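You operate a simulated robot arm through the tools that you are given. There is no shell and no other tool. Be economical: measure what you need, move in short steps, check, and stop when the job is done.

The job below is to be done with a simulated robot arm. You get a single attempt, and the scene is never put back.

Task
Bring the air back on at the cream stand and set it to 8 bar.
Fine: brown lever to HELD, frost switch off and drain knob SHUT before the supply lever opens; the small gauge shows 8.

It is judged by the outcome, as a careful person would: the job done as asked, and still so three seconds after it is handed in. It fails if anything else is knocked over, pushed out of place, dropped, spilled or broken.

Robot
A 7-joint arm with a two-finger parallel gripper, fixed in place. Base frame: the origin is at the foot of the arm, x ahead of it, y to its left, z up. Units: mm, rad, N and s.
With the tool pointing down near the work surface it reaches from about 260 to 720 mm from the base axis. Its first joint turns from -2.007 to 2.007 rad. Payload 3.91 kg.
The TCP is the grasp point between the finger pads, 30 mm short of the fingertips. In the tool frame z runs along the fingers and y along their closing line. Largest opening 110 mm; finger width 20, thickness 10; the body of the gripper, 48 by 112 mm, starts 55 mm behind the TCP.
Orientation is that of the tool frame in the base frame, as [roll, pitch, yaw] about the fixed x, y, z axes, in that order (R = Rz(yaw) Ry(pitch) Rx(roll)). With the fingers straight down and closing along the base's y, the tool's x points along the base's -x, its y along +y and its z along -z.

Tools
- The arm moves only by the tool drive_tool. Its arguments are lists of equal length, an entry for each row: "translation": the shift along the tool's x, y, z in units of 100 mm (1.0 is 100 mm), a list of three; "rot": the turn, a rotation vector about the tool's x, y, z in units of 180 degrees (1.0 is 180 degrees), a list of three; "claw": the opening, from 0 (shut) to 1 (fully open). In form: {"translation": [[x, y, z], ...], "rot": [[wx, wy, wz], ...], "claw": [claw, ...]}. A call has 1 to 10 rows; each row is the pose to reach, as a shift and turn from the pose commanded when the call began, along the tool's axes at that moment. A call with a number of a shift or a turn outside -1 to 1 is refused whole. A row lasts 0.2 s, in which the tool goes at most 50 mm and 0.15 rad; a call with a longer step from one row to the next is refused whole, and so is a gripper value outside its range. A pose out of reach is approached as far as the arm can. The call stops where the force on the tool passes 40 N (or 10 N more than at its start, if that is more) or the arm is blocked; 0.2 s more then pass. Each finger travels about 108 mm/s and halts on what it meets, pressing with about 38 N; the grip force reading is that of the motor and also rises with nothing between the fingers. The clock runs only during rows and for 0.2 s after the last one: add rows that repeat a pose to give the fingers time. The reply holds the time, the measured pose of the TCP, the force on the tool along the base axes, the opening and the grip force, in the units named above and with some noise.
- Cameras (640 x 400 px; columns grow to the right, rows downward): "scene" is fixed at [45.5, -504.1, 1832.6]; the picture's right is [0.31, -0.95, 0.00], its down [-0.75, -0.25, -0.61] and it looks along [0.58, 0.19, -0.79] (base axes); focal length 227 px, centre (320, 200). "wrist" rides on the gripper at [72, 17, -103] in the tool frame; the picture's right is [-0.23, 0.97, 0.00], its down [-0.76, -0.18, -0.62] and it looks along [-0.61, -0.14, 0.78] (tool axes); focal length 222 px, centre (320, 200). There is no depth. A picture from a camera that has moved, and an enlarged one, comes with that camera's place and axes in the base frame and with its lens. The place of the scene camera against the robot may be out by one fixed shift of up to 18 mm in any direction.
- snapshot(camera): a new picture of that camera. It takes no simulated time.
- slide_trunk(by): slides the trunk up (or, below 0, down) by that many mm; the arm rides with it, the base frame stays. It gives what a move gives, with no picture.
- enlarge(camera, box): a new picture of the part [left, top, right, bottom] of that camera's present view, enlarged. It takes no simulated time.
- sign_off(): hands the job in; it is judged then, once.

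Go step by step. Nothing tells you positions but the pictures and the camera data: compare them with the known pose of the tool, close in by small moves and look again before you grip or let go. The budget is 120 turns and 76 pictures, counting those below and the enlarged ones. Unless the task says otherwise, let go and move clear before handing in, and close with one line.

The tools are called as a command line: name --argument value ..., lists and objects as JSON in quotes. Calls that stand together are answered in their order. drive_tool: Moves the arm, as the interface text tells. Its arguments: {"type":"object","properties":{"translation":{"type":"array"},"rot":{"type":"array"},"claw":{"type":"array"}},"required":["translation","rot","claw"]} The other tools are called the same way: slide_trunk (by) slides the trunk up or down; snapshot (camera) takes a picture; enlarge (camera, box) takes an enlarged picture of a part of a camera's view; sign_off () hands the job in.

At the start:

```text
time: 0.0
position: [355.3, -227.5, 1523.2]
tool_rot: [3.141, 0.001, 3.14]
wrist_force: [0.6, 0.2, -0.3]
finger_gap: 110.0
finger_force: 0.0
trunk travel left (down, up): [-900.0, 90.0]
```

scene: 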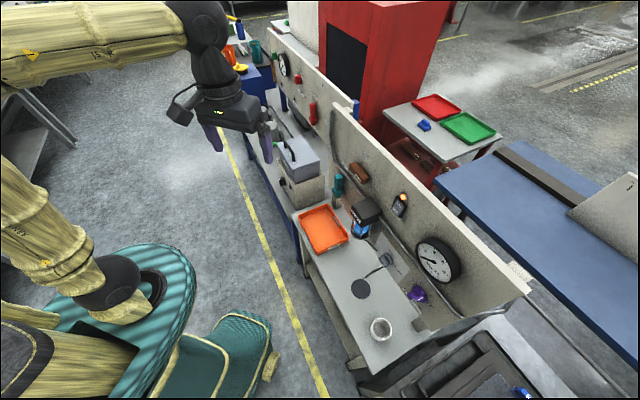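
wrist: 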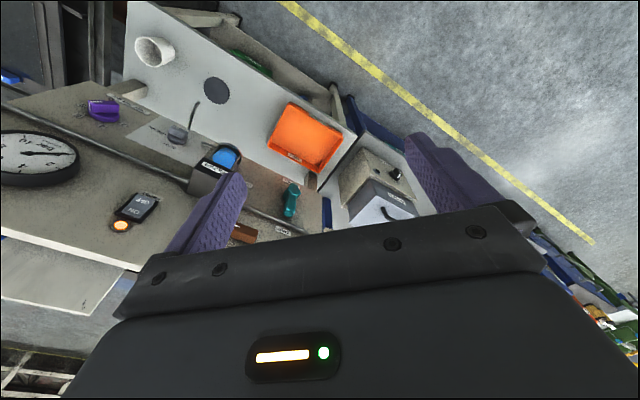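

I see a panel stand with gauges, levers, a switch and a knob, to the right of the arm. First I take enlarged looks at it.

enlarge --camera "scene" --box '[290, 100, 530, 250]'

enlarge --camera "scene" --box '[280, 220, 520, 370]'

enlarge --camera "scene" --box '[200, 20, 380, 220]'

enlarge --camera "wrist" --box '[0, 60, 350, 280]'

```text
2.67 times, centred on (410, 175) of scene
camera zoom: at [45.5, -504.1, 1832.6], right [0.31, -0.95, 0.0], down [-0.75, -0.25, -0.61], along [0.58, 0.19, -0.79], focal length 606 px, centre (80, 267)
```

zoom: 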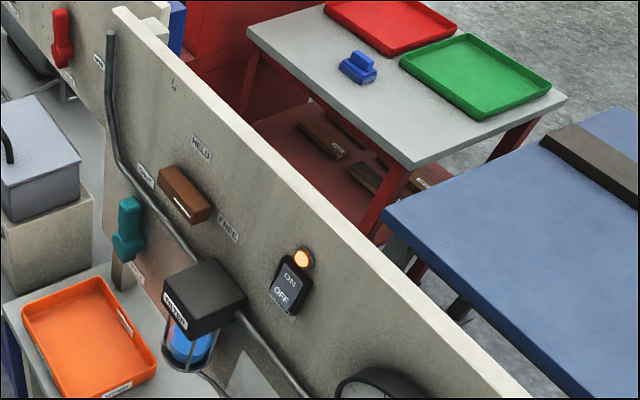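

```text
2.67 times, centred on (400, 295) of scene
camera zoom: at [45.5, -504.1, 1832.6], right [0.31, -0.95, 0.0], down [-0.75, -0.25, -0.61], along [0.58, 0.19, -0.79], focal length 606 px, centre (107, -53)
```

zoom: 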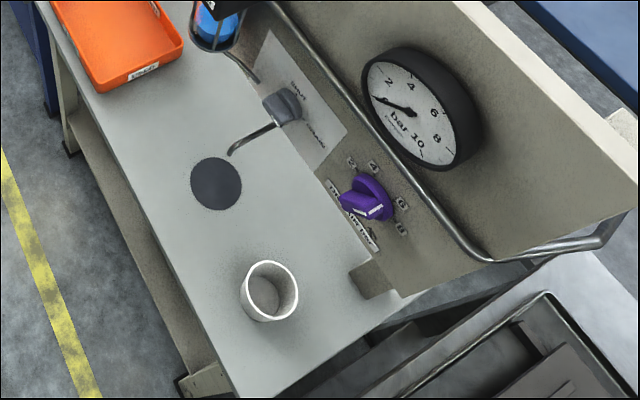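

```text
2.00 times, centred on (290, 120) of scene
camera zoom: at [45.5, -504.1, 1832.6], right [0.31, -0.95, 0.0], down [-0.75, -0.25, -0.61], along [0.58, 0.19, -0.79], focal length 454 px, centre (380, 360)
```

zoom: 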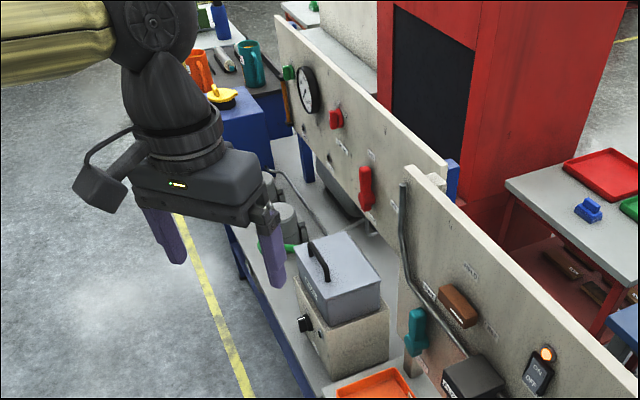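

```text
1.82 times, centred on (175, 170) of wrist
camera zoom: at [283.1, -210.7, 1625.6], right [0.23, 0.97, 0.0], down [0.76, -0.18, 0.62], along [0.61, -0.14, -0.78], focal length 404 px, centre (584, 254)
```

zoom: 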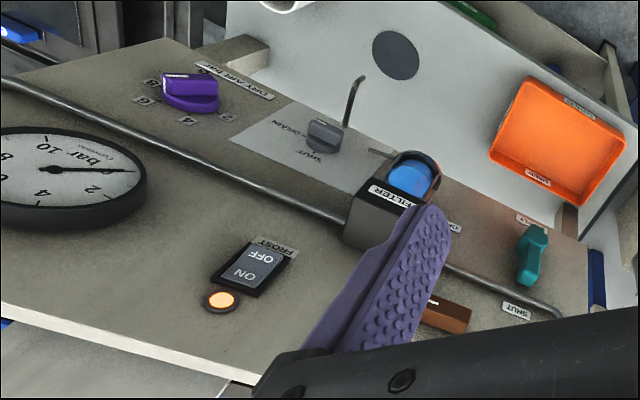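

The stand's panel stands upright facing roughly (-0.7, 0.7), about 760 mm from the base; purple regulator knob near (325,-731,1100), frost light near (466,-596,1364). I'll turn the tool to face it, beginning with yaw.

drive_tool --translation '[[0, 0, 0], [0, 0, 0], [0, 0, 0], [0, 0, 0], [0, 0, 0], [0, 0, 0]]' --rot '[[0, 0, 0.042], [0, 0, 0.084], [0, 0, 0.126], [0, 0, 0.168], [0, 0, 0.21], [0, 0, 0.25]]' --claw '[1, 1, 1, 1, 1, 1]'

```text
time: 1.4
position: [356.3, -227.5, 1522.3]
tool_rot: [-3.141, 0.001, 2.355]
wrist_force: [0.1, 0.0, 0.2]
finger_gap: 110.2
finger_force: 0.1
trunk travel left (down, up): [-900.0, 90.0]
```

The tool now faces the panel azimuth. Next I pitch it up towards horizontal, moving slightly forward.

drive_tool --translation '[[-0.1, 0, 0], [-0.2, 0, 0], [-0.3, 0, 0], [-0.4, 0, 0], [-0.5, 0, 0], [-0.6, 0, 0]]' --rot '[[0, -0.042, 0], [0, -0.084, 0], [0, -0.126, 0], [0, -0.168, 0], [0, -0.21, 0], [0, -0.25, 0]]' --claw '[1, 1, 1, 1, 1, 1]'

snapshot --camera "wrist"

snapshot --camera "scene"

```text
time: 2.8
position: [397.2, -268.2, 1523.8]
tool_rot: [-3.141, 0.788, 2.356]
wrist_force: [-0.5, 0.5, 0.2]
finger_gap: 110.0
finger_force: 0.0
trunk travel left (down, up): [-900.0, 90.0]
```

```text
69 pictures are left
camera wrist: at [321.8, -169.7, 1544.1], right [0.8, 0.58, 0.16], down [-0.06, -0.19, 0.98], along [0.6, -0.79, -0.12], focal length 222 px, centre (320, 200)
```

wrist: 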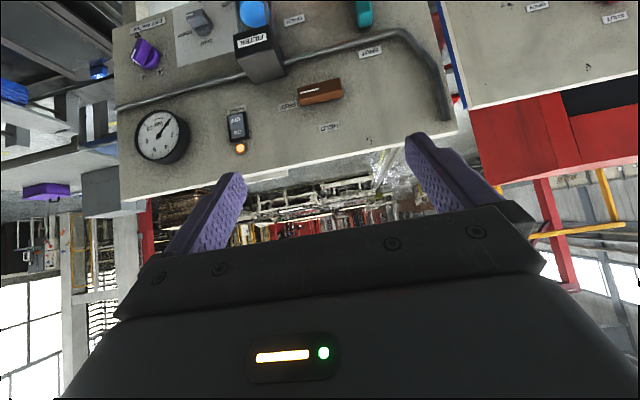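

```text
68 pictures are left
```

scene: 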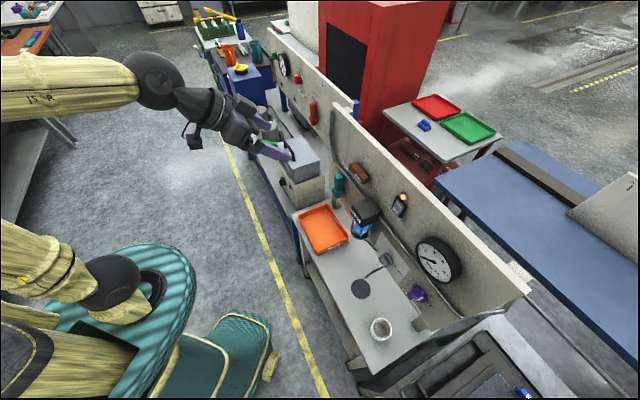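

The wrist view is upside down but clear. I'll lower the trunk and finish pitching to horizontal.

drive_tool --translation '[[0, 0, 0], [0, 0, 0], [0, 0, 0], [0, 0, 0], [0, 0, 0], [0, 0, 0]]' --rot '[[0, -0.042, 0], [0, -0.084, 0], [0, -0.126, 0], [0, -0.168, 0], [0, -0.21, 0], [0, -0.25, 0]]' --claw '[1, 1, 1, 1, 1, 1]'

slide_trunk --by -320

snapshot --camera "wrist"

snapshot --camera "scene"

```text
time: 4.2
position: [396.8, -271.5, 1522.9]
tool_rot: [-2.575, 1.57, 2.923]
wrist_force: [0.2, -0.5, 0.5]
finger_gap: 110.2
finger_force: 0.1
out of reach, approached as far as the arm can: row 3, 4
trunk travel left (down, up): [-900.0, 90.0]
```

```text
time: 7.4
position: [398.8, -269.8, 1202.2]
tool_rot: [-1.642, 1.57, -2.424]
wrist_force: [-0.3, -0.2, -0.2]
finger_gap: 110.1
finger_force: 0.1
trunk travel left (down, up): [-580.0, 410.0]
```

```text
67 pictures are left
camera wrist: at [336.6, -185.0, 1129.6], right [0.69, 0.69, 0.23], down [-0.57, 0.31, 0.76], along [0.45, -0.65, 0.61], focal length 222 px, centre (320, 200)
```

wrist: 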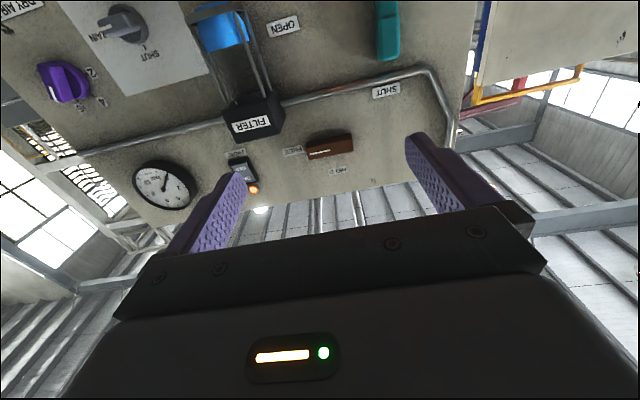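

```text
66 pictures are left
```

scene: 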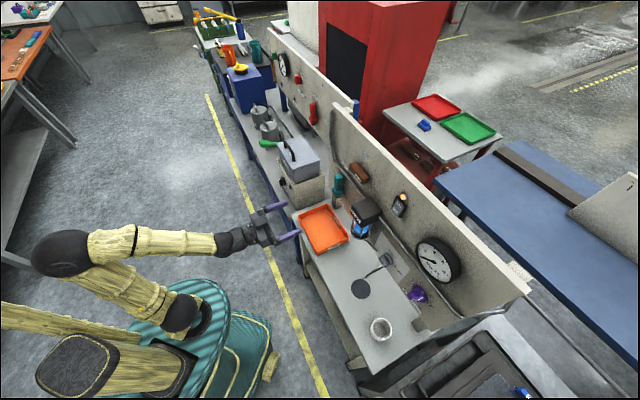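

Good close view. I'll enlarge it to read labels and positions.

enlarge --camera "wrist" --box '[0, 0, 280, 220]'

enlarge --camera "wrist" --box '[200, 0, 480, 220]'

```text
1.82 times, centred on (140, 110) of wrist
camera zoom: at [336.6, -185.0, 1129.6], right [0.69, 0.69, 0.23], down [-0.57, 0.31, 0.76], along [0.45, -0.65, 0.61], focal length 404 px, centre (647, 364)
```

zoom: 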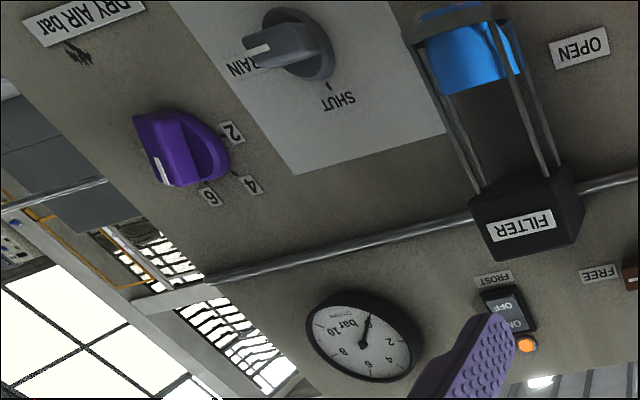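

```text
1.82 times, centred on (340, 110) of wrist
camera zoom: at [336.6, -185.0, 1129.6], right [0.69, 0.69, 0.23], down [-0.57, 0.31, 0.76], along [0.45, -0.65, 0.61], focal length 404 px, centre (284, 364)
```

zoom: 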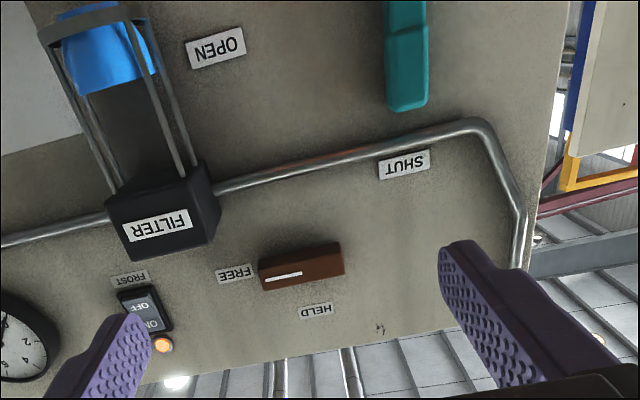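

Controls read: brown lever now FREE (HELD is up), frost ON, drain knob at DRAIN (SHUT up), supply teal at SHUT (OPEN to the right). I want a straight-on view, so I tilt the tool down ~38°.

drive_tool --translation '[[0, 0, 0], [0, 0, 0], [0, 0, 0], [0, 0, 0], [0, 0, 0]]' --rot '[[0, 0.042, 0], [0, 0.084, 0], [0, 0.126, 0], [0, 0.168, 0], [0, 0.21, 0]]' --claw '[1, 1, 1, 1, 1]'

snapshot --camera "wrist"

enlarge --camera "wrist" --box '[0, 0, 320, 220]'

enlarge --camera "wrist" --box '[240, 0, 480, 200]'

```text
time: 8.6
position: [397.9, -270.6, 1202.7]
tool_rot: [3.141, 0.909, 2.357]
wrist_force: [0.6, 0.1, 0.1]
finger_gap: 110.3
finger_force: 0.0
trunk travel left (down, up): [-580.0, 410.0]
```

```text
63 pictures are left
camera wrist: at [320.8, -169.5, 1208.4], right [0.79, 0.59, 0.18], down [-0.14, -0.11, 0.98], along [0.6, -0.8, 0.0], focal length 222 px, centre (320, 200)
```

wrist: 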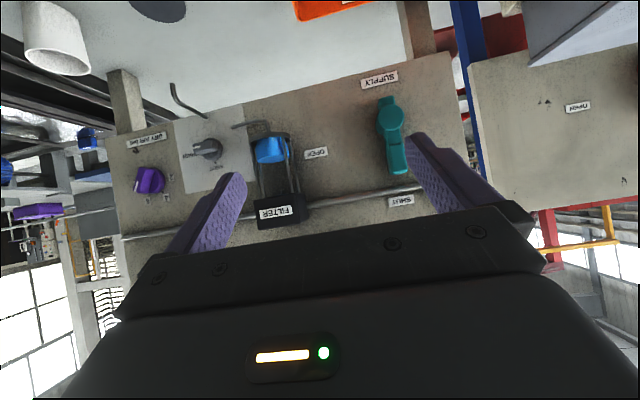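

```text
1.82 times, centred on (160, 110) of wrist
camera zoom: at [320.8, -169.5, 1208.4], right [0.79, 0.59, 0.18], down [-0.14, -0.11, 0.98], along [0.6, -0.8, 0.0], focal length 404 px, centre (611, 364)
```

zoom: 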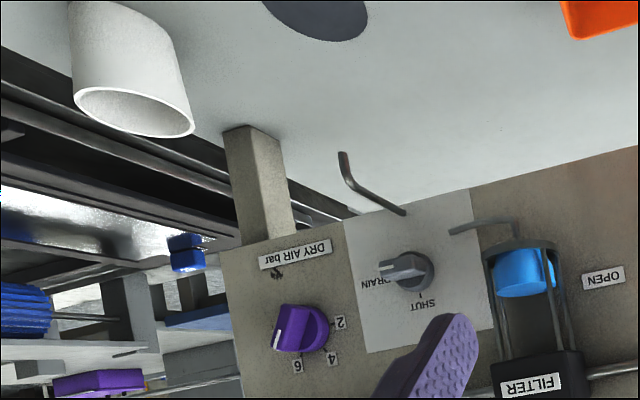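

```text
2.00 times, centred on (360, 100) of wrist
camera zoom: at [320.8, -169.5, 1208.4], right [0.79, 0.59, 0.18], down [-0.14, -0.11, 0.98], along [0.6, -0.8, 0.0], focal length 444 px, centre (240, 400)
```

zoom: 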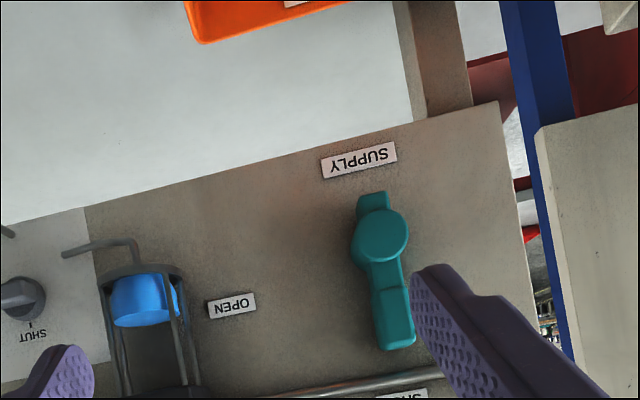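

Panel face is at N≈750 mm (along (0.707,-0.707)); brown bar pivots about its centre near L=85, z=1296 (L along (0.707,0.707)). I level the tool again, raise the trunk, then roll the tool to grip the horizontal bar.

drive_tool --translation '[[0, 0, 0], [0, 0, 0], [0, 0, 0], [0, 0, 0], [0, 0, 0]]' --rot '[[0, -0.042, 0], [0, -0.084, 0], [0, -0.126, 0], [0, -0.168, 0], [0, -0.21, 0]]' --claw '[1, 1, 1, 1, 0.7]'

slide_trunk --by 94

drive_tool --translation '[[0, 0, 0], [0, 0, 0], [0, 0, 0], [0, 0, 0], [0, 0, 0], [0, 0, 0], [0, 0, 0], [0, 0, 0], [0, 0, 0], [0, 0, 0]]' --rot '[[0, 0, 0.047], [0, 0, 0.094], [0, 0, 0.141], [0, 0, 0.188], [0, 0, 0.235], [0, 0, 0.282], [0, 0, 0.329], [0, 0, 0.376], [0, 0, 0.423], [0, 0, 0.47]]' --claw '[0.6, 0.6, 0.6, 0.6, 0.6, 0.6, 0.6, 0.6, 0.6, 0.6]'

drive_tool --translation '[[0, 0, 0.4], [0, 0, 0.8]]' --rot '[[0, 0, 0.03], [0, 0, 0.03]]' --claw '[0.6, 0.6]'

snapshot --camera "wrist"

snapshot --camera "scene"

```text
time: 9.8
position: [397.8, -270.7, 1202.9]
tool_rot: [-0.909, 1.567, -1.695]
wrist_force: [-0.7, -0.3, 0.4]
finger_gap: 77.1
finger_force: 0.0
trunk travel left (down, up): [-580.0, 410.0]
```

```text
time: 11.1
position: [398.1, -269.9, 1296.2]
tool_rot: [-1.699, 1.57, -2.483]
wrist_force: [-0.4, 0.1, -0.6]
finger_gap: 77.0
finger_force: 0.2
trunk travel left (down, up): [-674.0, 316.0]
```

```text
time: 13.2
position: [398.5, -270.1, 1297.1]
tool_rot: [1.573, 0.092, 0.787]
wrist_force: [0.3, 0.6, 0.5]
finger_gap: 65.9
finger_force: 0.0
trunk travel left (down, up): [-674.0, 316.0]
```

```text
time: 13.8
position: [456.3, -327.9, 1296.7]
tool_rot: [1.573, 0.001, 0.786]
wrist_force: [0.3, 0.0, 1.6]
finger_gap: 66.1
finger_force: 0.0
trunk travel left (down, up): [-674.0, 316.0]
```

```text
60 pictures are left
camera wrist: at [433.7, -204.0, 1312.4], right [-0.16, -0.16, 0.97], down [-0.98, -0.1, -0.18], along [0.12, -0.98, -0.14], focal length 222 px, centre (320, 200)
```

wrist: 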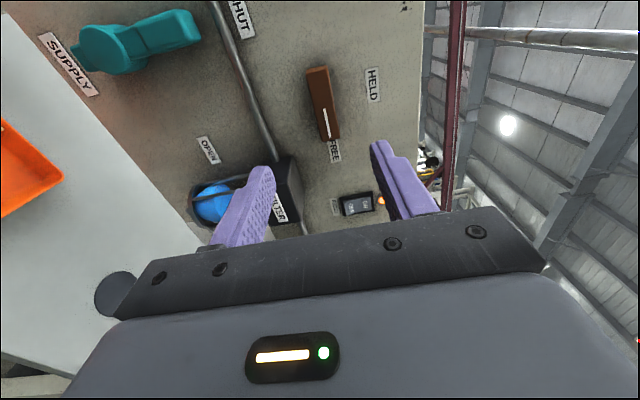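

```text
59 pictures are left
```

scene: 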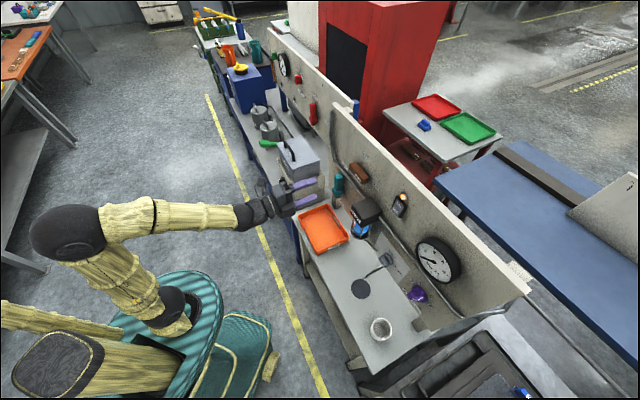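

Tool rolled and 195 mm from the panel. I zoom in on the brown bar for its exact position and depth.

enlarge --camera "wrist" --box '[240, 40, 440, 220]'

```text
2.22 times, centred on (340, 130) of wrist
camera zoom: at [433.7, -204.0, 1312.4], right [-0.16, -0.16, 0.97], down [-0.98, -0.1, -0.18], along [0.12, -0.98, -0.14], focal length 494 px, centre (276, 356)
```

zoom: 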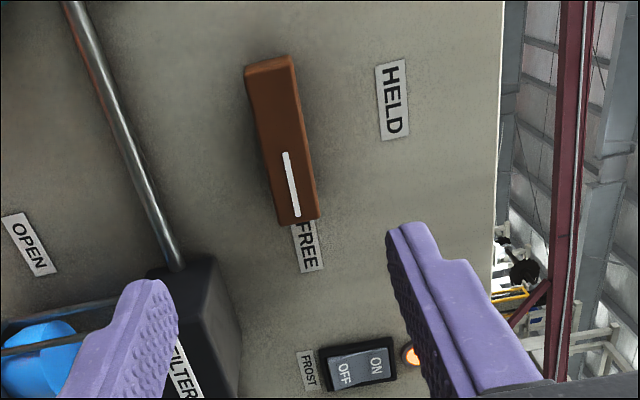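

The bar is centred on the tool axis (L≈90, z≈1298), ~22 mm wide. I advance with a 44 mm opening.

drive_tool --translation '[[0, 0, 0.4], [0, 0, 0.8], [0, 0, 1.1], [0, 0, 1.3], [0, 0, 1.45]]' --rot '[[0, 0, 0], [0, 0, 0], [0, 0, 0], [0, 0, 0], [0, 0, 0]]' --claw '[0.4, 0.4, 0.4, 0.4, 0.4]'

snapshot --camera "wrist"

```text
refused: 1.1 is not a number from -1 to 1
```

```text
57 pictures are left
camera wrist: at [433.7, -204.0, 1312.4], right [-0.16, -0.16, 0.97], down [-0.98, -0.1, -0.18], along [0.12, -0.98, -0.14], focal length 222 px, centre (320, 200)
```

wrist: 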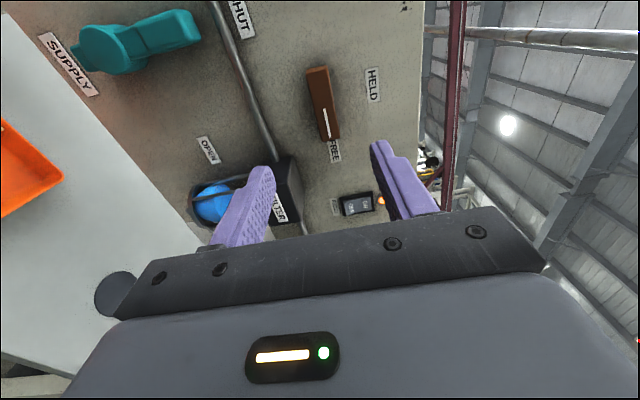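

The step was over the range limit, so I split it into two calls.

drive_tool --translation '[[0, 0, 0.4], [0, 0, 0.8], [0, 0, 1.0]]' --rot '[[0, 0, 0], [0, 0, 0], [0, 0, 0]]' --claw '[0.4, 0.4, 0.4]'

drive_tool --translation '[[0, 0, 0.2], [0, 0, 0.35], [0, 0, 0.45]]' --rot '[[0, 0, 0], [0, 0, 0], [0, 0, 0]]' --claw '[0.4, 0.4, 0.4]'

snapshot --camera "wrist"

```text
time: 14.7
position: [526.6, -397.2, 1296.9]
tool_rot: [1.572, -0.001, 0.787]
wrist_force: [0.7, -1.3, 0.3]
finger_gap: 44.0
finger_force: 0.1
trunk travel left (down, up): [-674.0, 316.0]
```

```text
time: 15.4
position: [558.2, -428.9, 1295.7]
tool_rot: [1.57, -0.003, 0.784]
wrist_force: [0.6, 0.3, 0.9]
finger_gap: 44.0
finger_force: 0.0
trunk travel left (down, up): [-674.0, 316.0]
```

```text
56 pictures are left
camera wrist: at [535.9, -305.3, 1312.6], right [-0.16, -0.16, 0.97], down [-0.98, -0.1, -0.18], along [0.12, -0.98, -0.14], focal length 222 px, centre (320, 200)
```

wrist: 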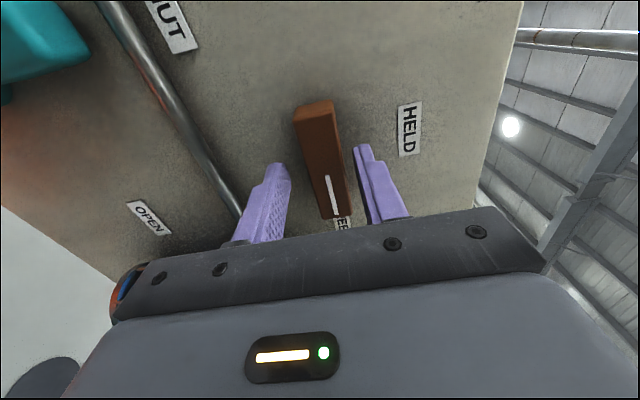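

Fingers straddle the bar but are likely just at its front face. I go 14 mm further and close gently.

drive_tool --translation '[[0, 0, 0.07], [0, 0, 0.14]]' --rot '[[0, 0, 0], [0, 0, 0]]' --claw '[0.4, 0.4]'

enlarge --camera "wrist" --box '[220, 70, 440, 250]'

```text
time: 16.1
position: [567.0, -440.7, 1296.5]
tool_rot: [1.57, -0.001, 0.784]
wrist_force: [-0.9, 0.5, 0.6]
finger_gap: 43.9
finger_force: 0.1
trunk travel left (down, up): [-674.0, 316.0]
```

```text
2.22 times, centred on (330, 160) of wrist
camera zoom: at [545.4, -315.7, 1312.2], right [-0.16, -0.16, 0.97], down [-0.98, -0.1, -0.18], along [0.12, -0.98, -0.14], focal length 494 px, centre (298, 289)
```

zoom: 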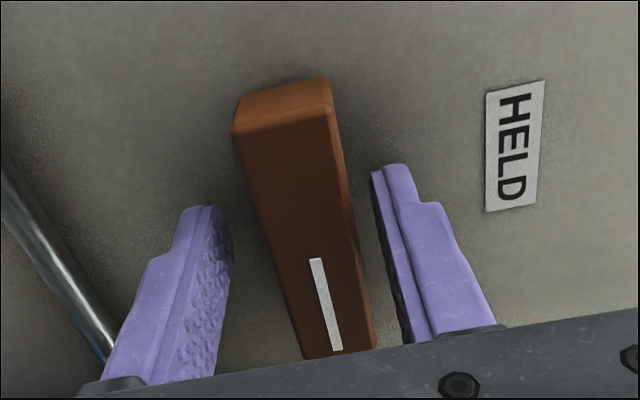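

The finger pads now flank the bar. I close on it.

drive_tool --translation '[[0, 0, 0], [0, 0, 0], [0, 0, 0]]' --rot '[[0, 0, 0], [0, 0, 0], [0, 0, 0]]' --claw '[0.25, 0.15, 0.15]'

enlarge --camera "wrist" --box '[220, 70, 440, 250]'

```text
time: 16.9
position: [566.5, -439.4, 1299.9]
tool_rot: [1.563, 0.001, 0.786]
wrist_force: [8.2, -7.4, 22.5]
finger_gap: 24.8
finger_force: 44.9
trunk travel left (down, up): [-674.0, 316.0]
```

```text
2.22 times, centred on (330, 160) of wrist
camera zoom: at [544.9, -315.2, 1315.2], right [-0.17, -0.16, 0.97], down [-0.98, -0.1, -0.18], along [0.12, -0.98, -0.14], focal length 494 px, centre (298, 289)
```

zoom: 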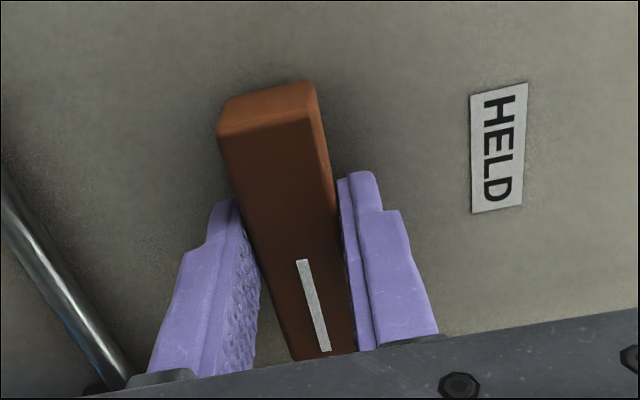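

Gripped (24.8 mm); the bar sits a few mm above the tool axis. I shift up 5 mm to relieve the side load.

drive_tool --translation '[[0, 0.05, 0], [0, 0.05, 0]]' --rot '[[0, 0, 0], [0, 0, 0]]' --claw '[0.15, 0.15]'

drive_tool --translation '[[0, 0, 0], [0, 0, 0], [0, 0, 0]]' --rot '[[0, 0, -0.03], [0, 0, -0.06], [0, 0, -0.09]]' --claw '[0.15, 0.15, 0.15]'

```text
time: 17.4
position: [566.9, -440.0, 1300.2]
tool_rot: [1.57, 0.0, 0.785]
wrist_force: [2.2, -4.0, 7.1]
finger_gap: 24.9
finger_force: 45.4
trunk travel left (down, up): [-674.0, 316.0]
```

```text
time: 18.2
position: [567.2, -439.9, 1300.0]
tool_rot: [1.574, 0.284, 0.786]
wrist_force: [-0.7, 0.0, -3.0]
finger_gap: 25.1
finger_force: 44.3
trunk travel left (down, up): [-674.0, 316.0]
```

It turns freely about its pivot. I continue to 90°.

drive_tool --translation '[[0, 0, 0], [0, 0, 0], [0, 0, 0], [0, 0, 0], [0, 0, 0], [0, 0, 0], [0, 0, 0], [0, 0, 0], [0, 0, 0], [0, 0, 0]]' --rot '[[0, 0, -0.041], [0, 0, -0.082], [0, 0, -0.123], [0, 0, -0.164], [0, 0, -0.205], [0, 0, -0.246], [0, 0, -0.287], [0, 0, -0.328], [0, 0, -0.369], [0, 0, -0.41]]' --claw '[0.15, 0.15, 0.15, 0.15, 0.15, 0.15, 0.15, 0.15, 0.15, 0.15]'

snapshot --camera "wrist"

```text
time: 20.4
position: [567.4, -438.4, 1300.3]
tool_rot: [-2.508, 1.565, 2.99]
wrist_force: [-10.1, 4.1, -20.9]
finger_gap: 24.8
finger_force: 45.2
trunk travel left (down, up): [-674.0, 316.0]
```

```text
53 pictures are left
camera wrist: at [505.1, -354.7, 1226.9], right [0.69, 0.69, 0.22], down [-0.56, 0.31, 0.76], along [0.46, -0.65, 0.6], focal length 222 px, centre (320, 200)
```

wrist: 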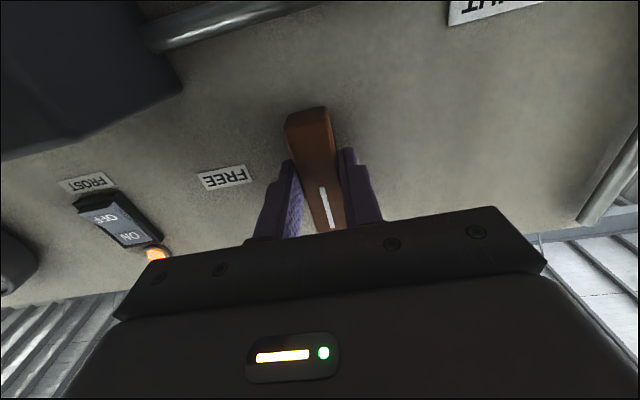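

The mark now points to HELD. I release and back away, then look.

drive_tool --translation '[[0, 0, 0], [0, 0, 0], [0, 0, -0.3], [0, 0, -0.7], [0, 0, -1.0]]' --rot '[[0, 0, 0], [0, 0, 0], [0, 0, 0], [0, 0, 0], [0, 0, 0]]' --claw '[0.4, 0.45, 0.45, 0.3, 0.1]'

drive_tool --translation '[[0, -0.5, 0], [0, -1.0, 0]]' --rot '[[0, 0, 0], [0, 0, 0]]' --claw '[0, 0]'

snapshot --camera "wrist"

enlarge --camera "scene" --box '[310, 120, 490, 290]'

```text
time: 21.6
position: [495.8, -368.6, 1301.9]
tool_rot: [-0.092, 1.57, -0.875]
wrist_force: [-0.4, 0.2, 0.0]
finger_gap: 11.0
finger_force: 0.0
trunk travel left (down, up): [-674.0, 316.0]
```

```text
time: 22.2
position: [425.7, -440.4, 1302.2]
tool_rot: [-0.035, 1.57, -0.82]
wrist_force: [-0.2, -0.8, 0.3]
finger_gap: 0.2
finger_force: 37.9
trunk travel left (down, up): [-674.0, 316.0]
```

```text
52 pictures are left
camera wrist: at [364.1, -354.6, 1228.6], right [0.69, 0.69, 0.23], down [-0.57, 0.31, 0.76], along [0.45, -0.65, 0.61], focal length 222 px, centre (320, 200)
```

wrist: 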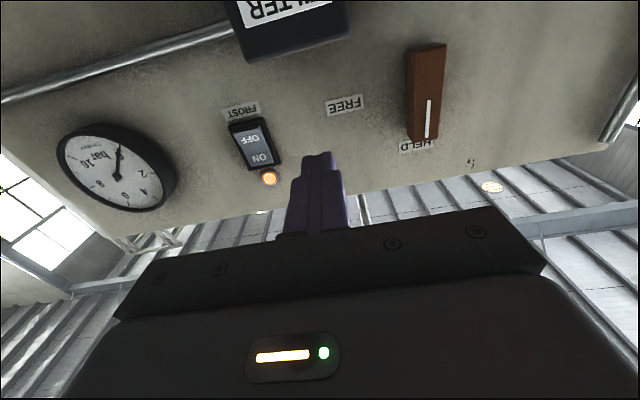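

```text
2.35 times, centred on (400, 205) of scene
camera zoom: at [45.5, -504.1, 1832.6], right [0.31, -0.95, 0.0], down [-0.75, -0.25, -0.61], along [0.58, 0.19, -0.79], focal length 535 px, centre (132, 188)
```

zoom: 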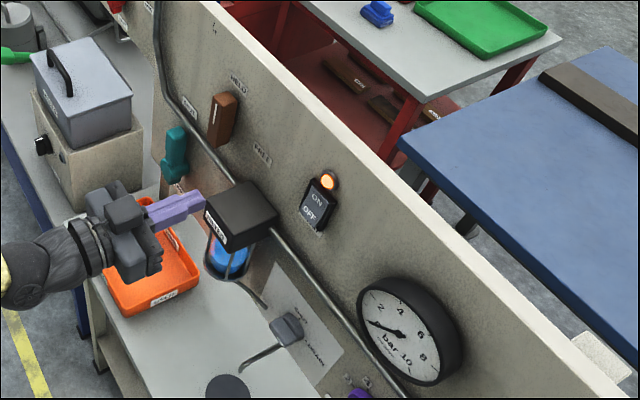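

Brown is at HELD. Next the frost rocker: its OFF half is near L=-88, z=1304. I move the closed fingers sideways in front of it and approach.

drive_tool --translation '[[0, -0.4, 0], [0, -0.775, 0], [0, -0.775, 0.35], [0, -0.775, 0.65]]' --rot '[[0, 0, 0], [0, 0, 0], [0, 0, 0], [0, 0, 0]]' --claw '[0, 0, 0, 0]'

snapshot --camera "wrist"

```text
time: 23.2
position: [418.7, -539.5, 1301.0]
tool_rot: [-2.986, 1.569, 2.513]
wrist_force: [0.4, -0.3, 0.2]
finger_gap: 0.0
finger_force: 37.5
trunk travel left (down, up): [-674.0, 316.0]
```

```text
50 pictures are left
camera wrist: at [356.3, -454.7, 1228.5], right [0.69, 0.69, 0.23], down [-0.57, 0.31, 0.76], along [0.45, -0.65, 0.61], focal length 222 px, centre (320, 200)
```

wrist: 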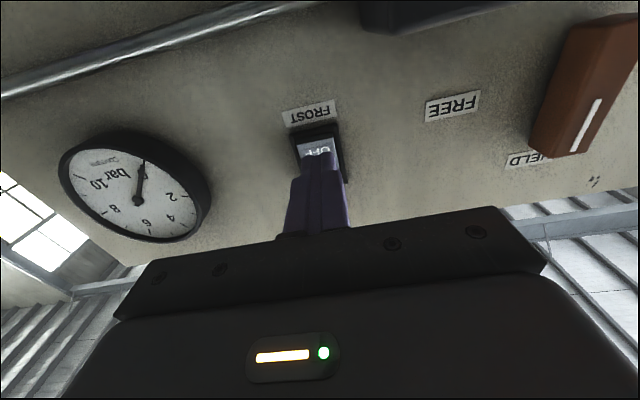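

Tip is lined up with OFF. I press forward in small steps.

drive_tool --translation '[[0, -0.03, 0.1], [0, -0.03, 0.17], [0, -0.03, 0.22], [0, -0.03, 0.27], [0, -0.03, 0.32]]' --rot '[[0, 0, 0], [0, 0, 0], [0, 0, 0], [0, 0, 0], [0, 0, 0]]' --claw '[0, 0, 0, 0, 0]'

enlarge --camera "scene" --box '[340, 150, 460, 250]'

```text
time: 24.4
position: [437.3, -564.7, 1301.3]
tool_rot: [-2.636, 1.568, 2.862]
wrist_force: [-1.7, 2.4, -2.1]
finger_gap: 0.0
finger_force: 38.1
trunk travel left (down, up): [-674.0, 316.0]
```

```text
4.00 times, centred on (400, 200) of scene
camera zoom: at [45.5, -504.1, 1832.6], right [0.31, -0.95, 0.0], down [-0.75, -0.25, -0.61], along [0.58, 0.19, -0.79], focal length 909 px, centre (0, 200)
```

zoom: 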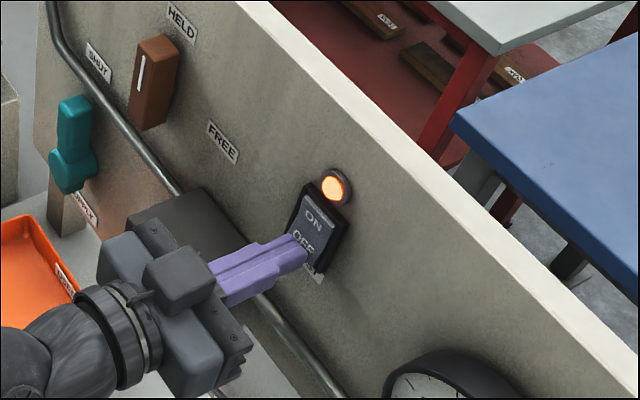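

Just touching (about 3 N); light still on. I press a little more.

drive_tool --translation '[[0, 0, 0.03], [0, 0, 0.06], [0, 0, 0.09], [0, 0, 0.09]]' --rot '[[0, 0, 0], [0, 0, 0], [0, 0, 0], [0, 0, 0]]' --claw '[0, 0, 0, 0]'

enlarge --camera "scene" --box '[340, 150, 460, 250]'

```text
time: 25.3
position: [438.6, -566.3, 1303.3]
tool_rot: [-2.983, 1.567, 2.512]
wrist_force: [-19.2, 24.7, -2.1]
finger_gap: 0.0
finger_force: 37.8
trunk travel left (down, up): [-674.0, 316.0]
stopped in row 4: the force on the tool passed its limit (the readings are from after the stop); the commanded pose is now the measured one
```

```text
4.00 times, centred on (400, 200) of scene
camera zoom: at [45.5, -504.1, 1832.6], right [0.31, -0.95, 0.0], down [-0.75, -0.25, -0.61], along [0.58, 0.19, -0.79], focal length 909 px, centre (0, 200)
```

zoom: 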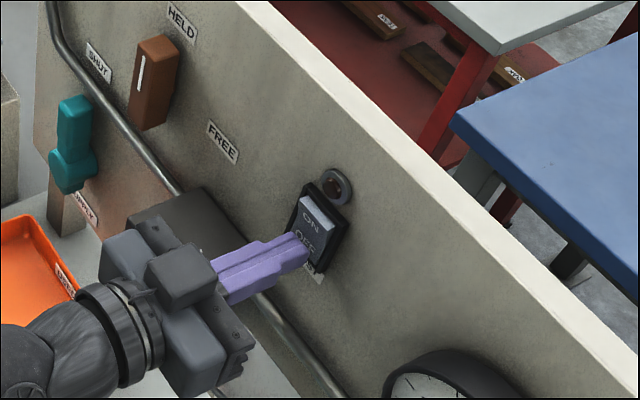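

Frost is off (light out, rocker flipped). I retreat, move over to the drain knob (L≈-138, z≈1078), and roll the tool for its horizontal handle.

drive_tool --translation '[[0, 0, -0.4], [0, 0, -0.8], [0, 0, -1.0], [0, -0.3, -1.0], [0, -0.5, -1.0]]' --rot '[[0, 0, 0], [0, 0, 0], [0, 0, 0], [0, 0, 0], [0, 0, 0]]' --claw '[0, 0, 0, 0.2, 0.5]'

slide_trunk --by -200

enlarge --camera "wrist" --box '[120, 0, 440, 200]'

```text
time: 26.5
position: [336.5, -535.0, 1300.4]
tool_rot: [3.02, 1.565, 2.233]
wrist_force: [-0.3, 0.1, 0.3]
finger_gap: 54.7
finger_force: 0.2
trunk travel left (down, up): [-674.0, 316.0]
```

```text
time: 28.6
position: [337.2, -536.1, 1100.5]
tool_rot: [3.133, 1.564, 2.346]
wrist_force: [-0.7, -0.3, -0.6]
finger_gap: 54.9
finger_force: 0.0
trunk travel left (down, up): [-474.0, 516.0]
```

```text
2.00 times, centred on (280, 100) of wrist
camera zoom: at [275.3, -449.9, 1028.2], right [0.69, 0.69, 0.23], down [-0.56, 0.31, 0.77], along [0.46, -0.66, 0.6], focal length 444 px, centre (400, 400)
```

zoom: 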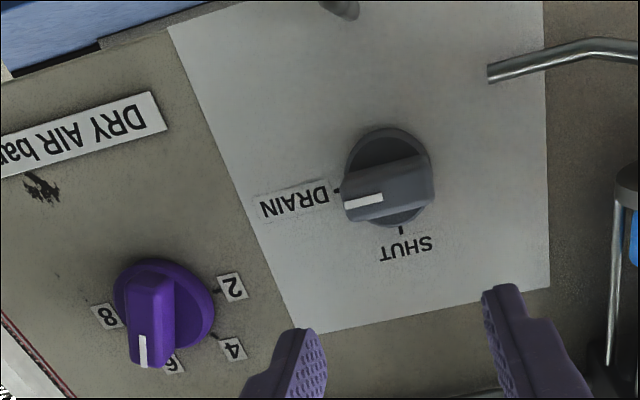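

Clear view: drain handle centre at about L=-140, z=1075. Purple points near 6. I roll the tool 90° and lower 25 mm.

drive_tool --translation '[[0.25, 0, 0], [0.25, 0, 0], [0.25, 0, 0], [0.25, 0, 0], [0.25, 0, 0], [0.25, 0, 0], [0.25, 0, 0], [0.25, 0, 0], [0.25, 0, 0], [0.25, 0, 0]]' --rot '[[0, 0, 0.047], [0, 0, 0.094], [0, 0, 0.141], [0, 0, 0.188], [0, 0, 0.235], [0, 0, 0.282], [0, 0, 0.329], [0, 0, 0.376], [0, 0, 0.423], [0, 0, 0.47]]' --claw '[0.4, 0.4, 0.4, 0.4, 0.4, 0.4, 0.4, 0.4, 0.4, 0.4]'

drive_tool --translation '[[0, 0, 0.2], [0, 0, 0.5]]' --rot '[[0, 0, 0.03], [0, 0, 0.03]]' --claw '[0.4, 0.4]'

snapshot --camera "wrist"

```text
time: 30.8
position: [337.4, -534.9, 1075.9]
tool_rot: [1.578, 0.093, 0.785]
wrist_force: [0.8, 0.3, 0.3]
finger_gap: 44.0
finger_force: 0.1
trunk travel left (down, up): [-474.0, 516.0]
```

```text
time: 31.4
position: [372.1, -570.6, 1074.8]
tool_rot: [1.576, -0.004, 0.783]
wrist_force: [0.1, 0.5, -0.3]
finger_gap: 44.0
finger_force: 0.0
trunk travel left (down, up): [-474.0, 516.0]
```

```text
46 pictures are left
camera wrist: at [350.7, -447.1, 1091.9], right [-0.16, -0.17, 0.97], down [-0.98, -0.1, -0.17], along [0.12, -0.98, -0.15], focal length 222 px, centre (320, 200)
```

wrist: 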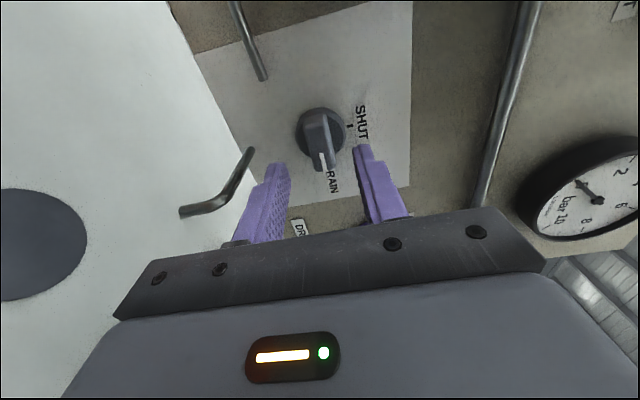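

Aligned on the drain handle; the drain tube is well below. I advance about 41 mm and close.

drive_tool --translation '[[0, 0, 0.15], [0, 0, 0.28], [0, 0, 0.36], [0, 0, 0.41]]' --rot '[[0, 0, 0], [0, 0, 0], [0, 0, 0], [0, 0, 0]]' --claw '[0.4, 0.4, 0.4, 0.4]'

enlarge --camera "wrist" --box '[220, 70, 440, 250]'

```text
time: 32.4
position: [401.6, -598.7, 1075.5]
tool_rot: [1.578, 0.0, 0.785]
wrist_force: [0.4, 0.2, 0.0]
finger_gap: 43.9
finger_force: 0.0
trunk travel left (down, up): [-474.0, 516.0]
```

```text
2.22 times, centred on (330, 160) of wrist
camera zoom: at [379.5, -475.6, 1092.0], right [-0.16, -0.16, 0.97], down [-0.98, -0.1, -0.17], along [0.12, -0.98, -0.15], focal length 494 px, centre (298, 289)
```

zoom: 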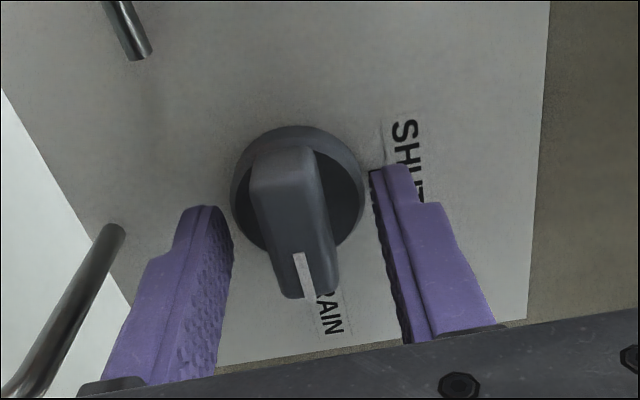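

The fingers flank the handle; I close.

drive_tool --translation '[[0, 0, -0.06], [0, 0, -0.06], [0, 0, -0.06], [0, 0, -0.06]]' --rot '[[0, 0, 0], [0, 0, 0], [0, 0, 0], [0, 0, 0]]' --claw '[0.4, 0.2, 0.1, 0.1]'

enlarge --camera "wrist" --box '[220, 70, 440, 250]'

```text
time: 33.4
position: [395.5, -595.7, 1076.3]
tool_rot: [1.577, 0.0, 0.784]
wrist_force: [0.3, -1.2, 0.4]
finger_gap: 17.9
finger_force: 44.9
trunk travel left (down, up): [-474.0, 516.0]
```

```text
2.22 times, centred on (330, 160) of wrist
camera zoom: at [375.1, -471.5, 1091.9], right [-0.16, -0.17, 0.97], down [-0.98, -0.1, -0.17], along [0.12, -0.98, -0.15], focal length 494 px, centre (298, 289)
```

zoom: 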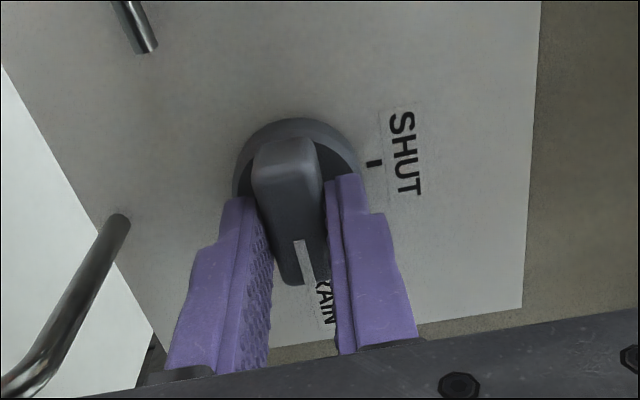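

Gripped at 17.9 mm with almost no side load. I turn it counter-clockwise toward SHUT.

drive_tool --translation '[[0, 0, 0], [0, 0, 0], [0, 0, 0], [0, 0, 0], [0, 0, 0], [0, 0, 0], [0, 0, 0], [0, 0, 0], [0, 0, 0], [0, 0, 0]]' --rot '[[0, 0, -0.045], [0, 0, -0.09], [0, 0, -0.135], [0, 0, -0.18], [0, 0, -0.225], [0, 0, -0.27], [0, 0, -0.315], [0, 0, -0.36], [0, 0, -0.405], [0, 0, -0.45]]' --claw '[0.1, 0.1, 0.1, 0.1, 0.1, 0.1, 0.1, 0.1, 0.1, 0.1]'

drive_tool --translation '[[0, 0, 0], [0, 0, 0]]' --rot '[[0, 0, -0.03], [0, 0, -0.05]]' --claw '[0.1, 0.1]'

snapshot --camera "wrist"

```text
time: 35.6
position: [398.0, -595.9, 1075.3]
tool_rot: [1.61, 1.416, 0.823]
wrist_force: [5.1, -6.2, 5.9]
finger_gap: 17.8
finger_force: 45.2
trunk travel left (down, up): [-474.0, 516.0]
```

```text
time: 36.2
position: [397.5, -595.0, 1074.5]
tool_rot: [-2.854, 1.562, 2.642]
wrist_force: [4.0, -5.3, 8.1]
finger_gap: 17.9
finger_force: 45.0
trunk travel left (down, up): [-474.0, 516.0]
```

```text
43 pictures are left
camera wrist: at [335.5, -510.1, 1002.9], right [0.69, 0.69, 0.23], down [-0.56, 0.31, 0.77], along [0.46, -0.66, 0.6], focal length 222 px, centre (320, 200)
```

wrist: 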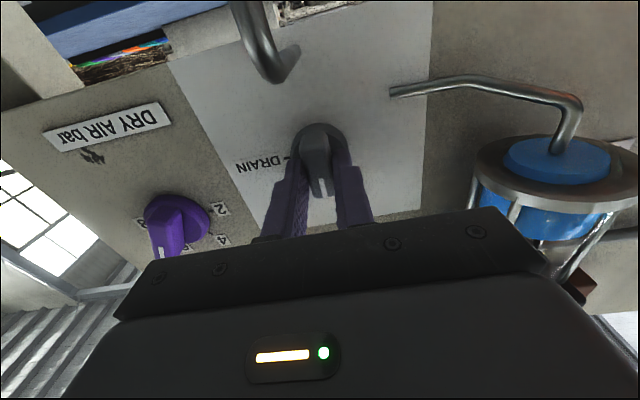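

Handle points up to SHUT. I release and retreat, then check.

drive_tool --translation '[[0, 0, 0], [0, 0, 0], [0, 0, -0.3], [0, 0, -0.7], [0, 0, -1.0]]' --rot '[[0, 0, 0], [0, 0, 0], [0, 0, 0], [0, 0, 0], [0, 0, 0]]' --claw '[0.3, 0.4, 0.4, 0.4, 0.4]'

enlarge --camera "wrist" --box '[120, 0, 440, 200]'

```text
time: 37.4
position: [326.7, -524.3, 1076.6]
tool_rot: [3.132, 1.564, 2.349]
wrist_force: [-0.1, 0.2, -0.9]
finger_gap: 43.8
finger_force: 0.1
trunk travel left (down, up): [-474.0, 516.0]
```

```text
2.00 times, centred on (280, 100) of wrist
camera zoom: at [265.0, -438.8, 1003.3], right [0.69, 0.69, 0.23], down [-0.56, 0.31, 0.77], along [0.46, -0.66, 0.6], focal length 444 px, centre (400, 400)
```

zoom: 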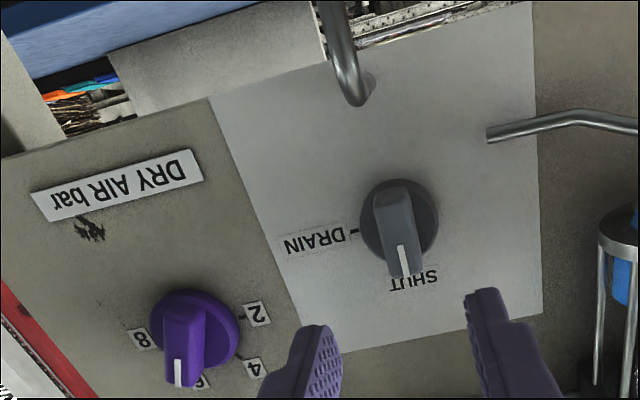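

Drain is SHUT. Next the teal supply lever at about L=190, z=1100–1190: raise the trunk and travel left at a safe distance with fingers closed.

slide_trunk --by 90

drive_tool --translation '[[0, 0.45, 0], [0, 0.9, 0]]' --rot '[[0, 0, 0], [0, 0, 0]]' --claw '[0, 0]'

drive_tool --translation '[[0, 0.45, 0], [0, 0.9, 0]]' --rot '[[0, 0, 0], [0, 0, 0]]' --claw '[0, 0]'

drive_tool --translation '[[0, 0.45, 0], [0, 0.9, 0]]' --rot '[[0, 0, 0], [0, 0, 0]]' --claw '[0, 0]'

drive_tool --translation '[[0, 0.45, 0], [0, 0.9, 0]]' --rot '[[0, 0, 0], [0, 0, 0]]' --claw '[0, 0]'

snapshot --camera "wrist"

snapshot --camera "scene"

```text
time: 38.7
position: [326.3, -524.4, 1165.0]
tool_rot: [3.141, 1.563, 2.354]
wrist_force: [-0.4, 1.3, 0.3]
finger_gap: 44.0
finger_force: 0.0
trunk travel left (down, up): [-564.0, 426.0]
```

```text
time: 39.3
position: [391.7, -460.9, 1165.9]
tool_rot: [-3.116, 1.565, 2.383]
wrist_force: [0.4, 0.6, 0.1]
finger_gap: 0.1
finger_force: 37.5
trunk travel left (down, up): [-564.0, 426.0]
```

```text
time: 39.9
position: [455.8, -395.8, 1165.1]
tool_rot: [-3.035, 1.563, 2.462]
wrist_force: [-0.5, -0.3, 0.4]
finger_gap: 0.2
finger_force: 37.9
trunk travel left (down, up): [-564.0, 426.0]
```

```text
time: 40.5
position: [518.9, -333.4, 1164.9]
tool_rot: [-3.095, 1.565, 2.403]
wrist_force: [-0.8, 0.2, 0.1]
finger_gap: 0.0
finger_force: 37.8
trunk travel left (down, up): [-564.0, 426.0]
```

```text
time: 41.1
position: [583.4, -270.5, 1165.7]
tool_rot: [-3.083, 1.564, 2.411]
wrist_force: [0.5, 0.0, 0.7]
finger_gap: 0.0
finger_force: 37.5
trunk travel left (down, up): [-564.0, 426.0]
```

```text
41 pictures are left
camera wrist: at [522.2, -184.5, 1093.3], right [0.69, 0.69, 0.23], down [-0.56, 0.31, 0.77], along [0.46, -0.66, 0.6], focal length 222 px, centre (320, 200)
```

wrist: 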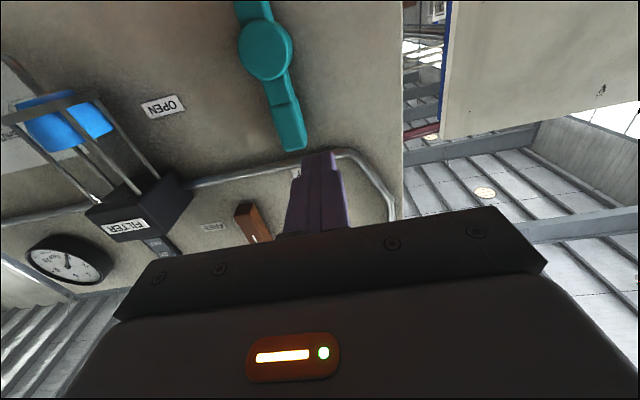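

```text
40 pictures are left
```

scene: 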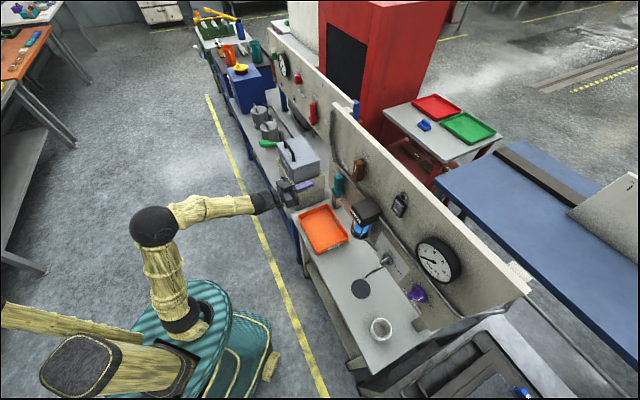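

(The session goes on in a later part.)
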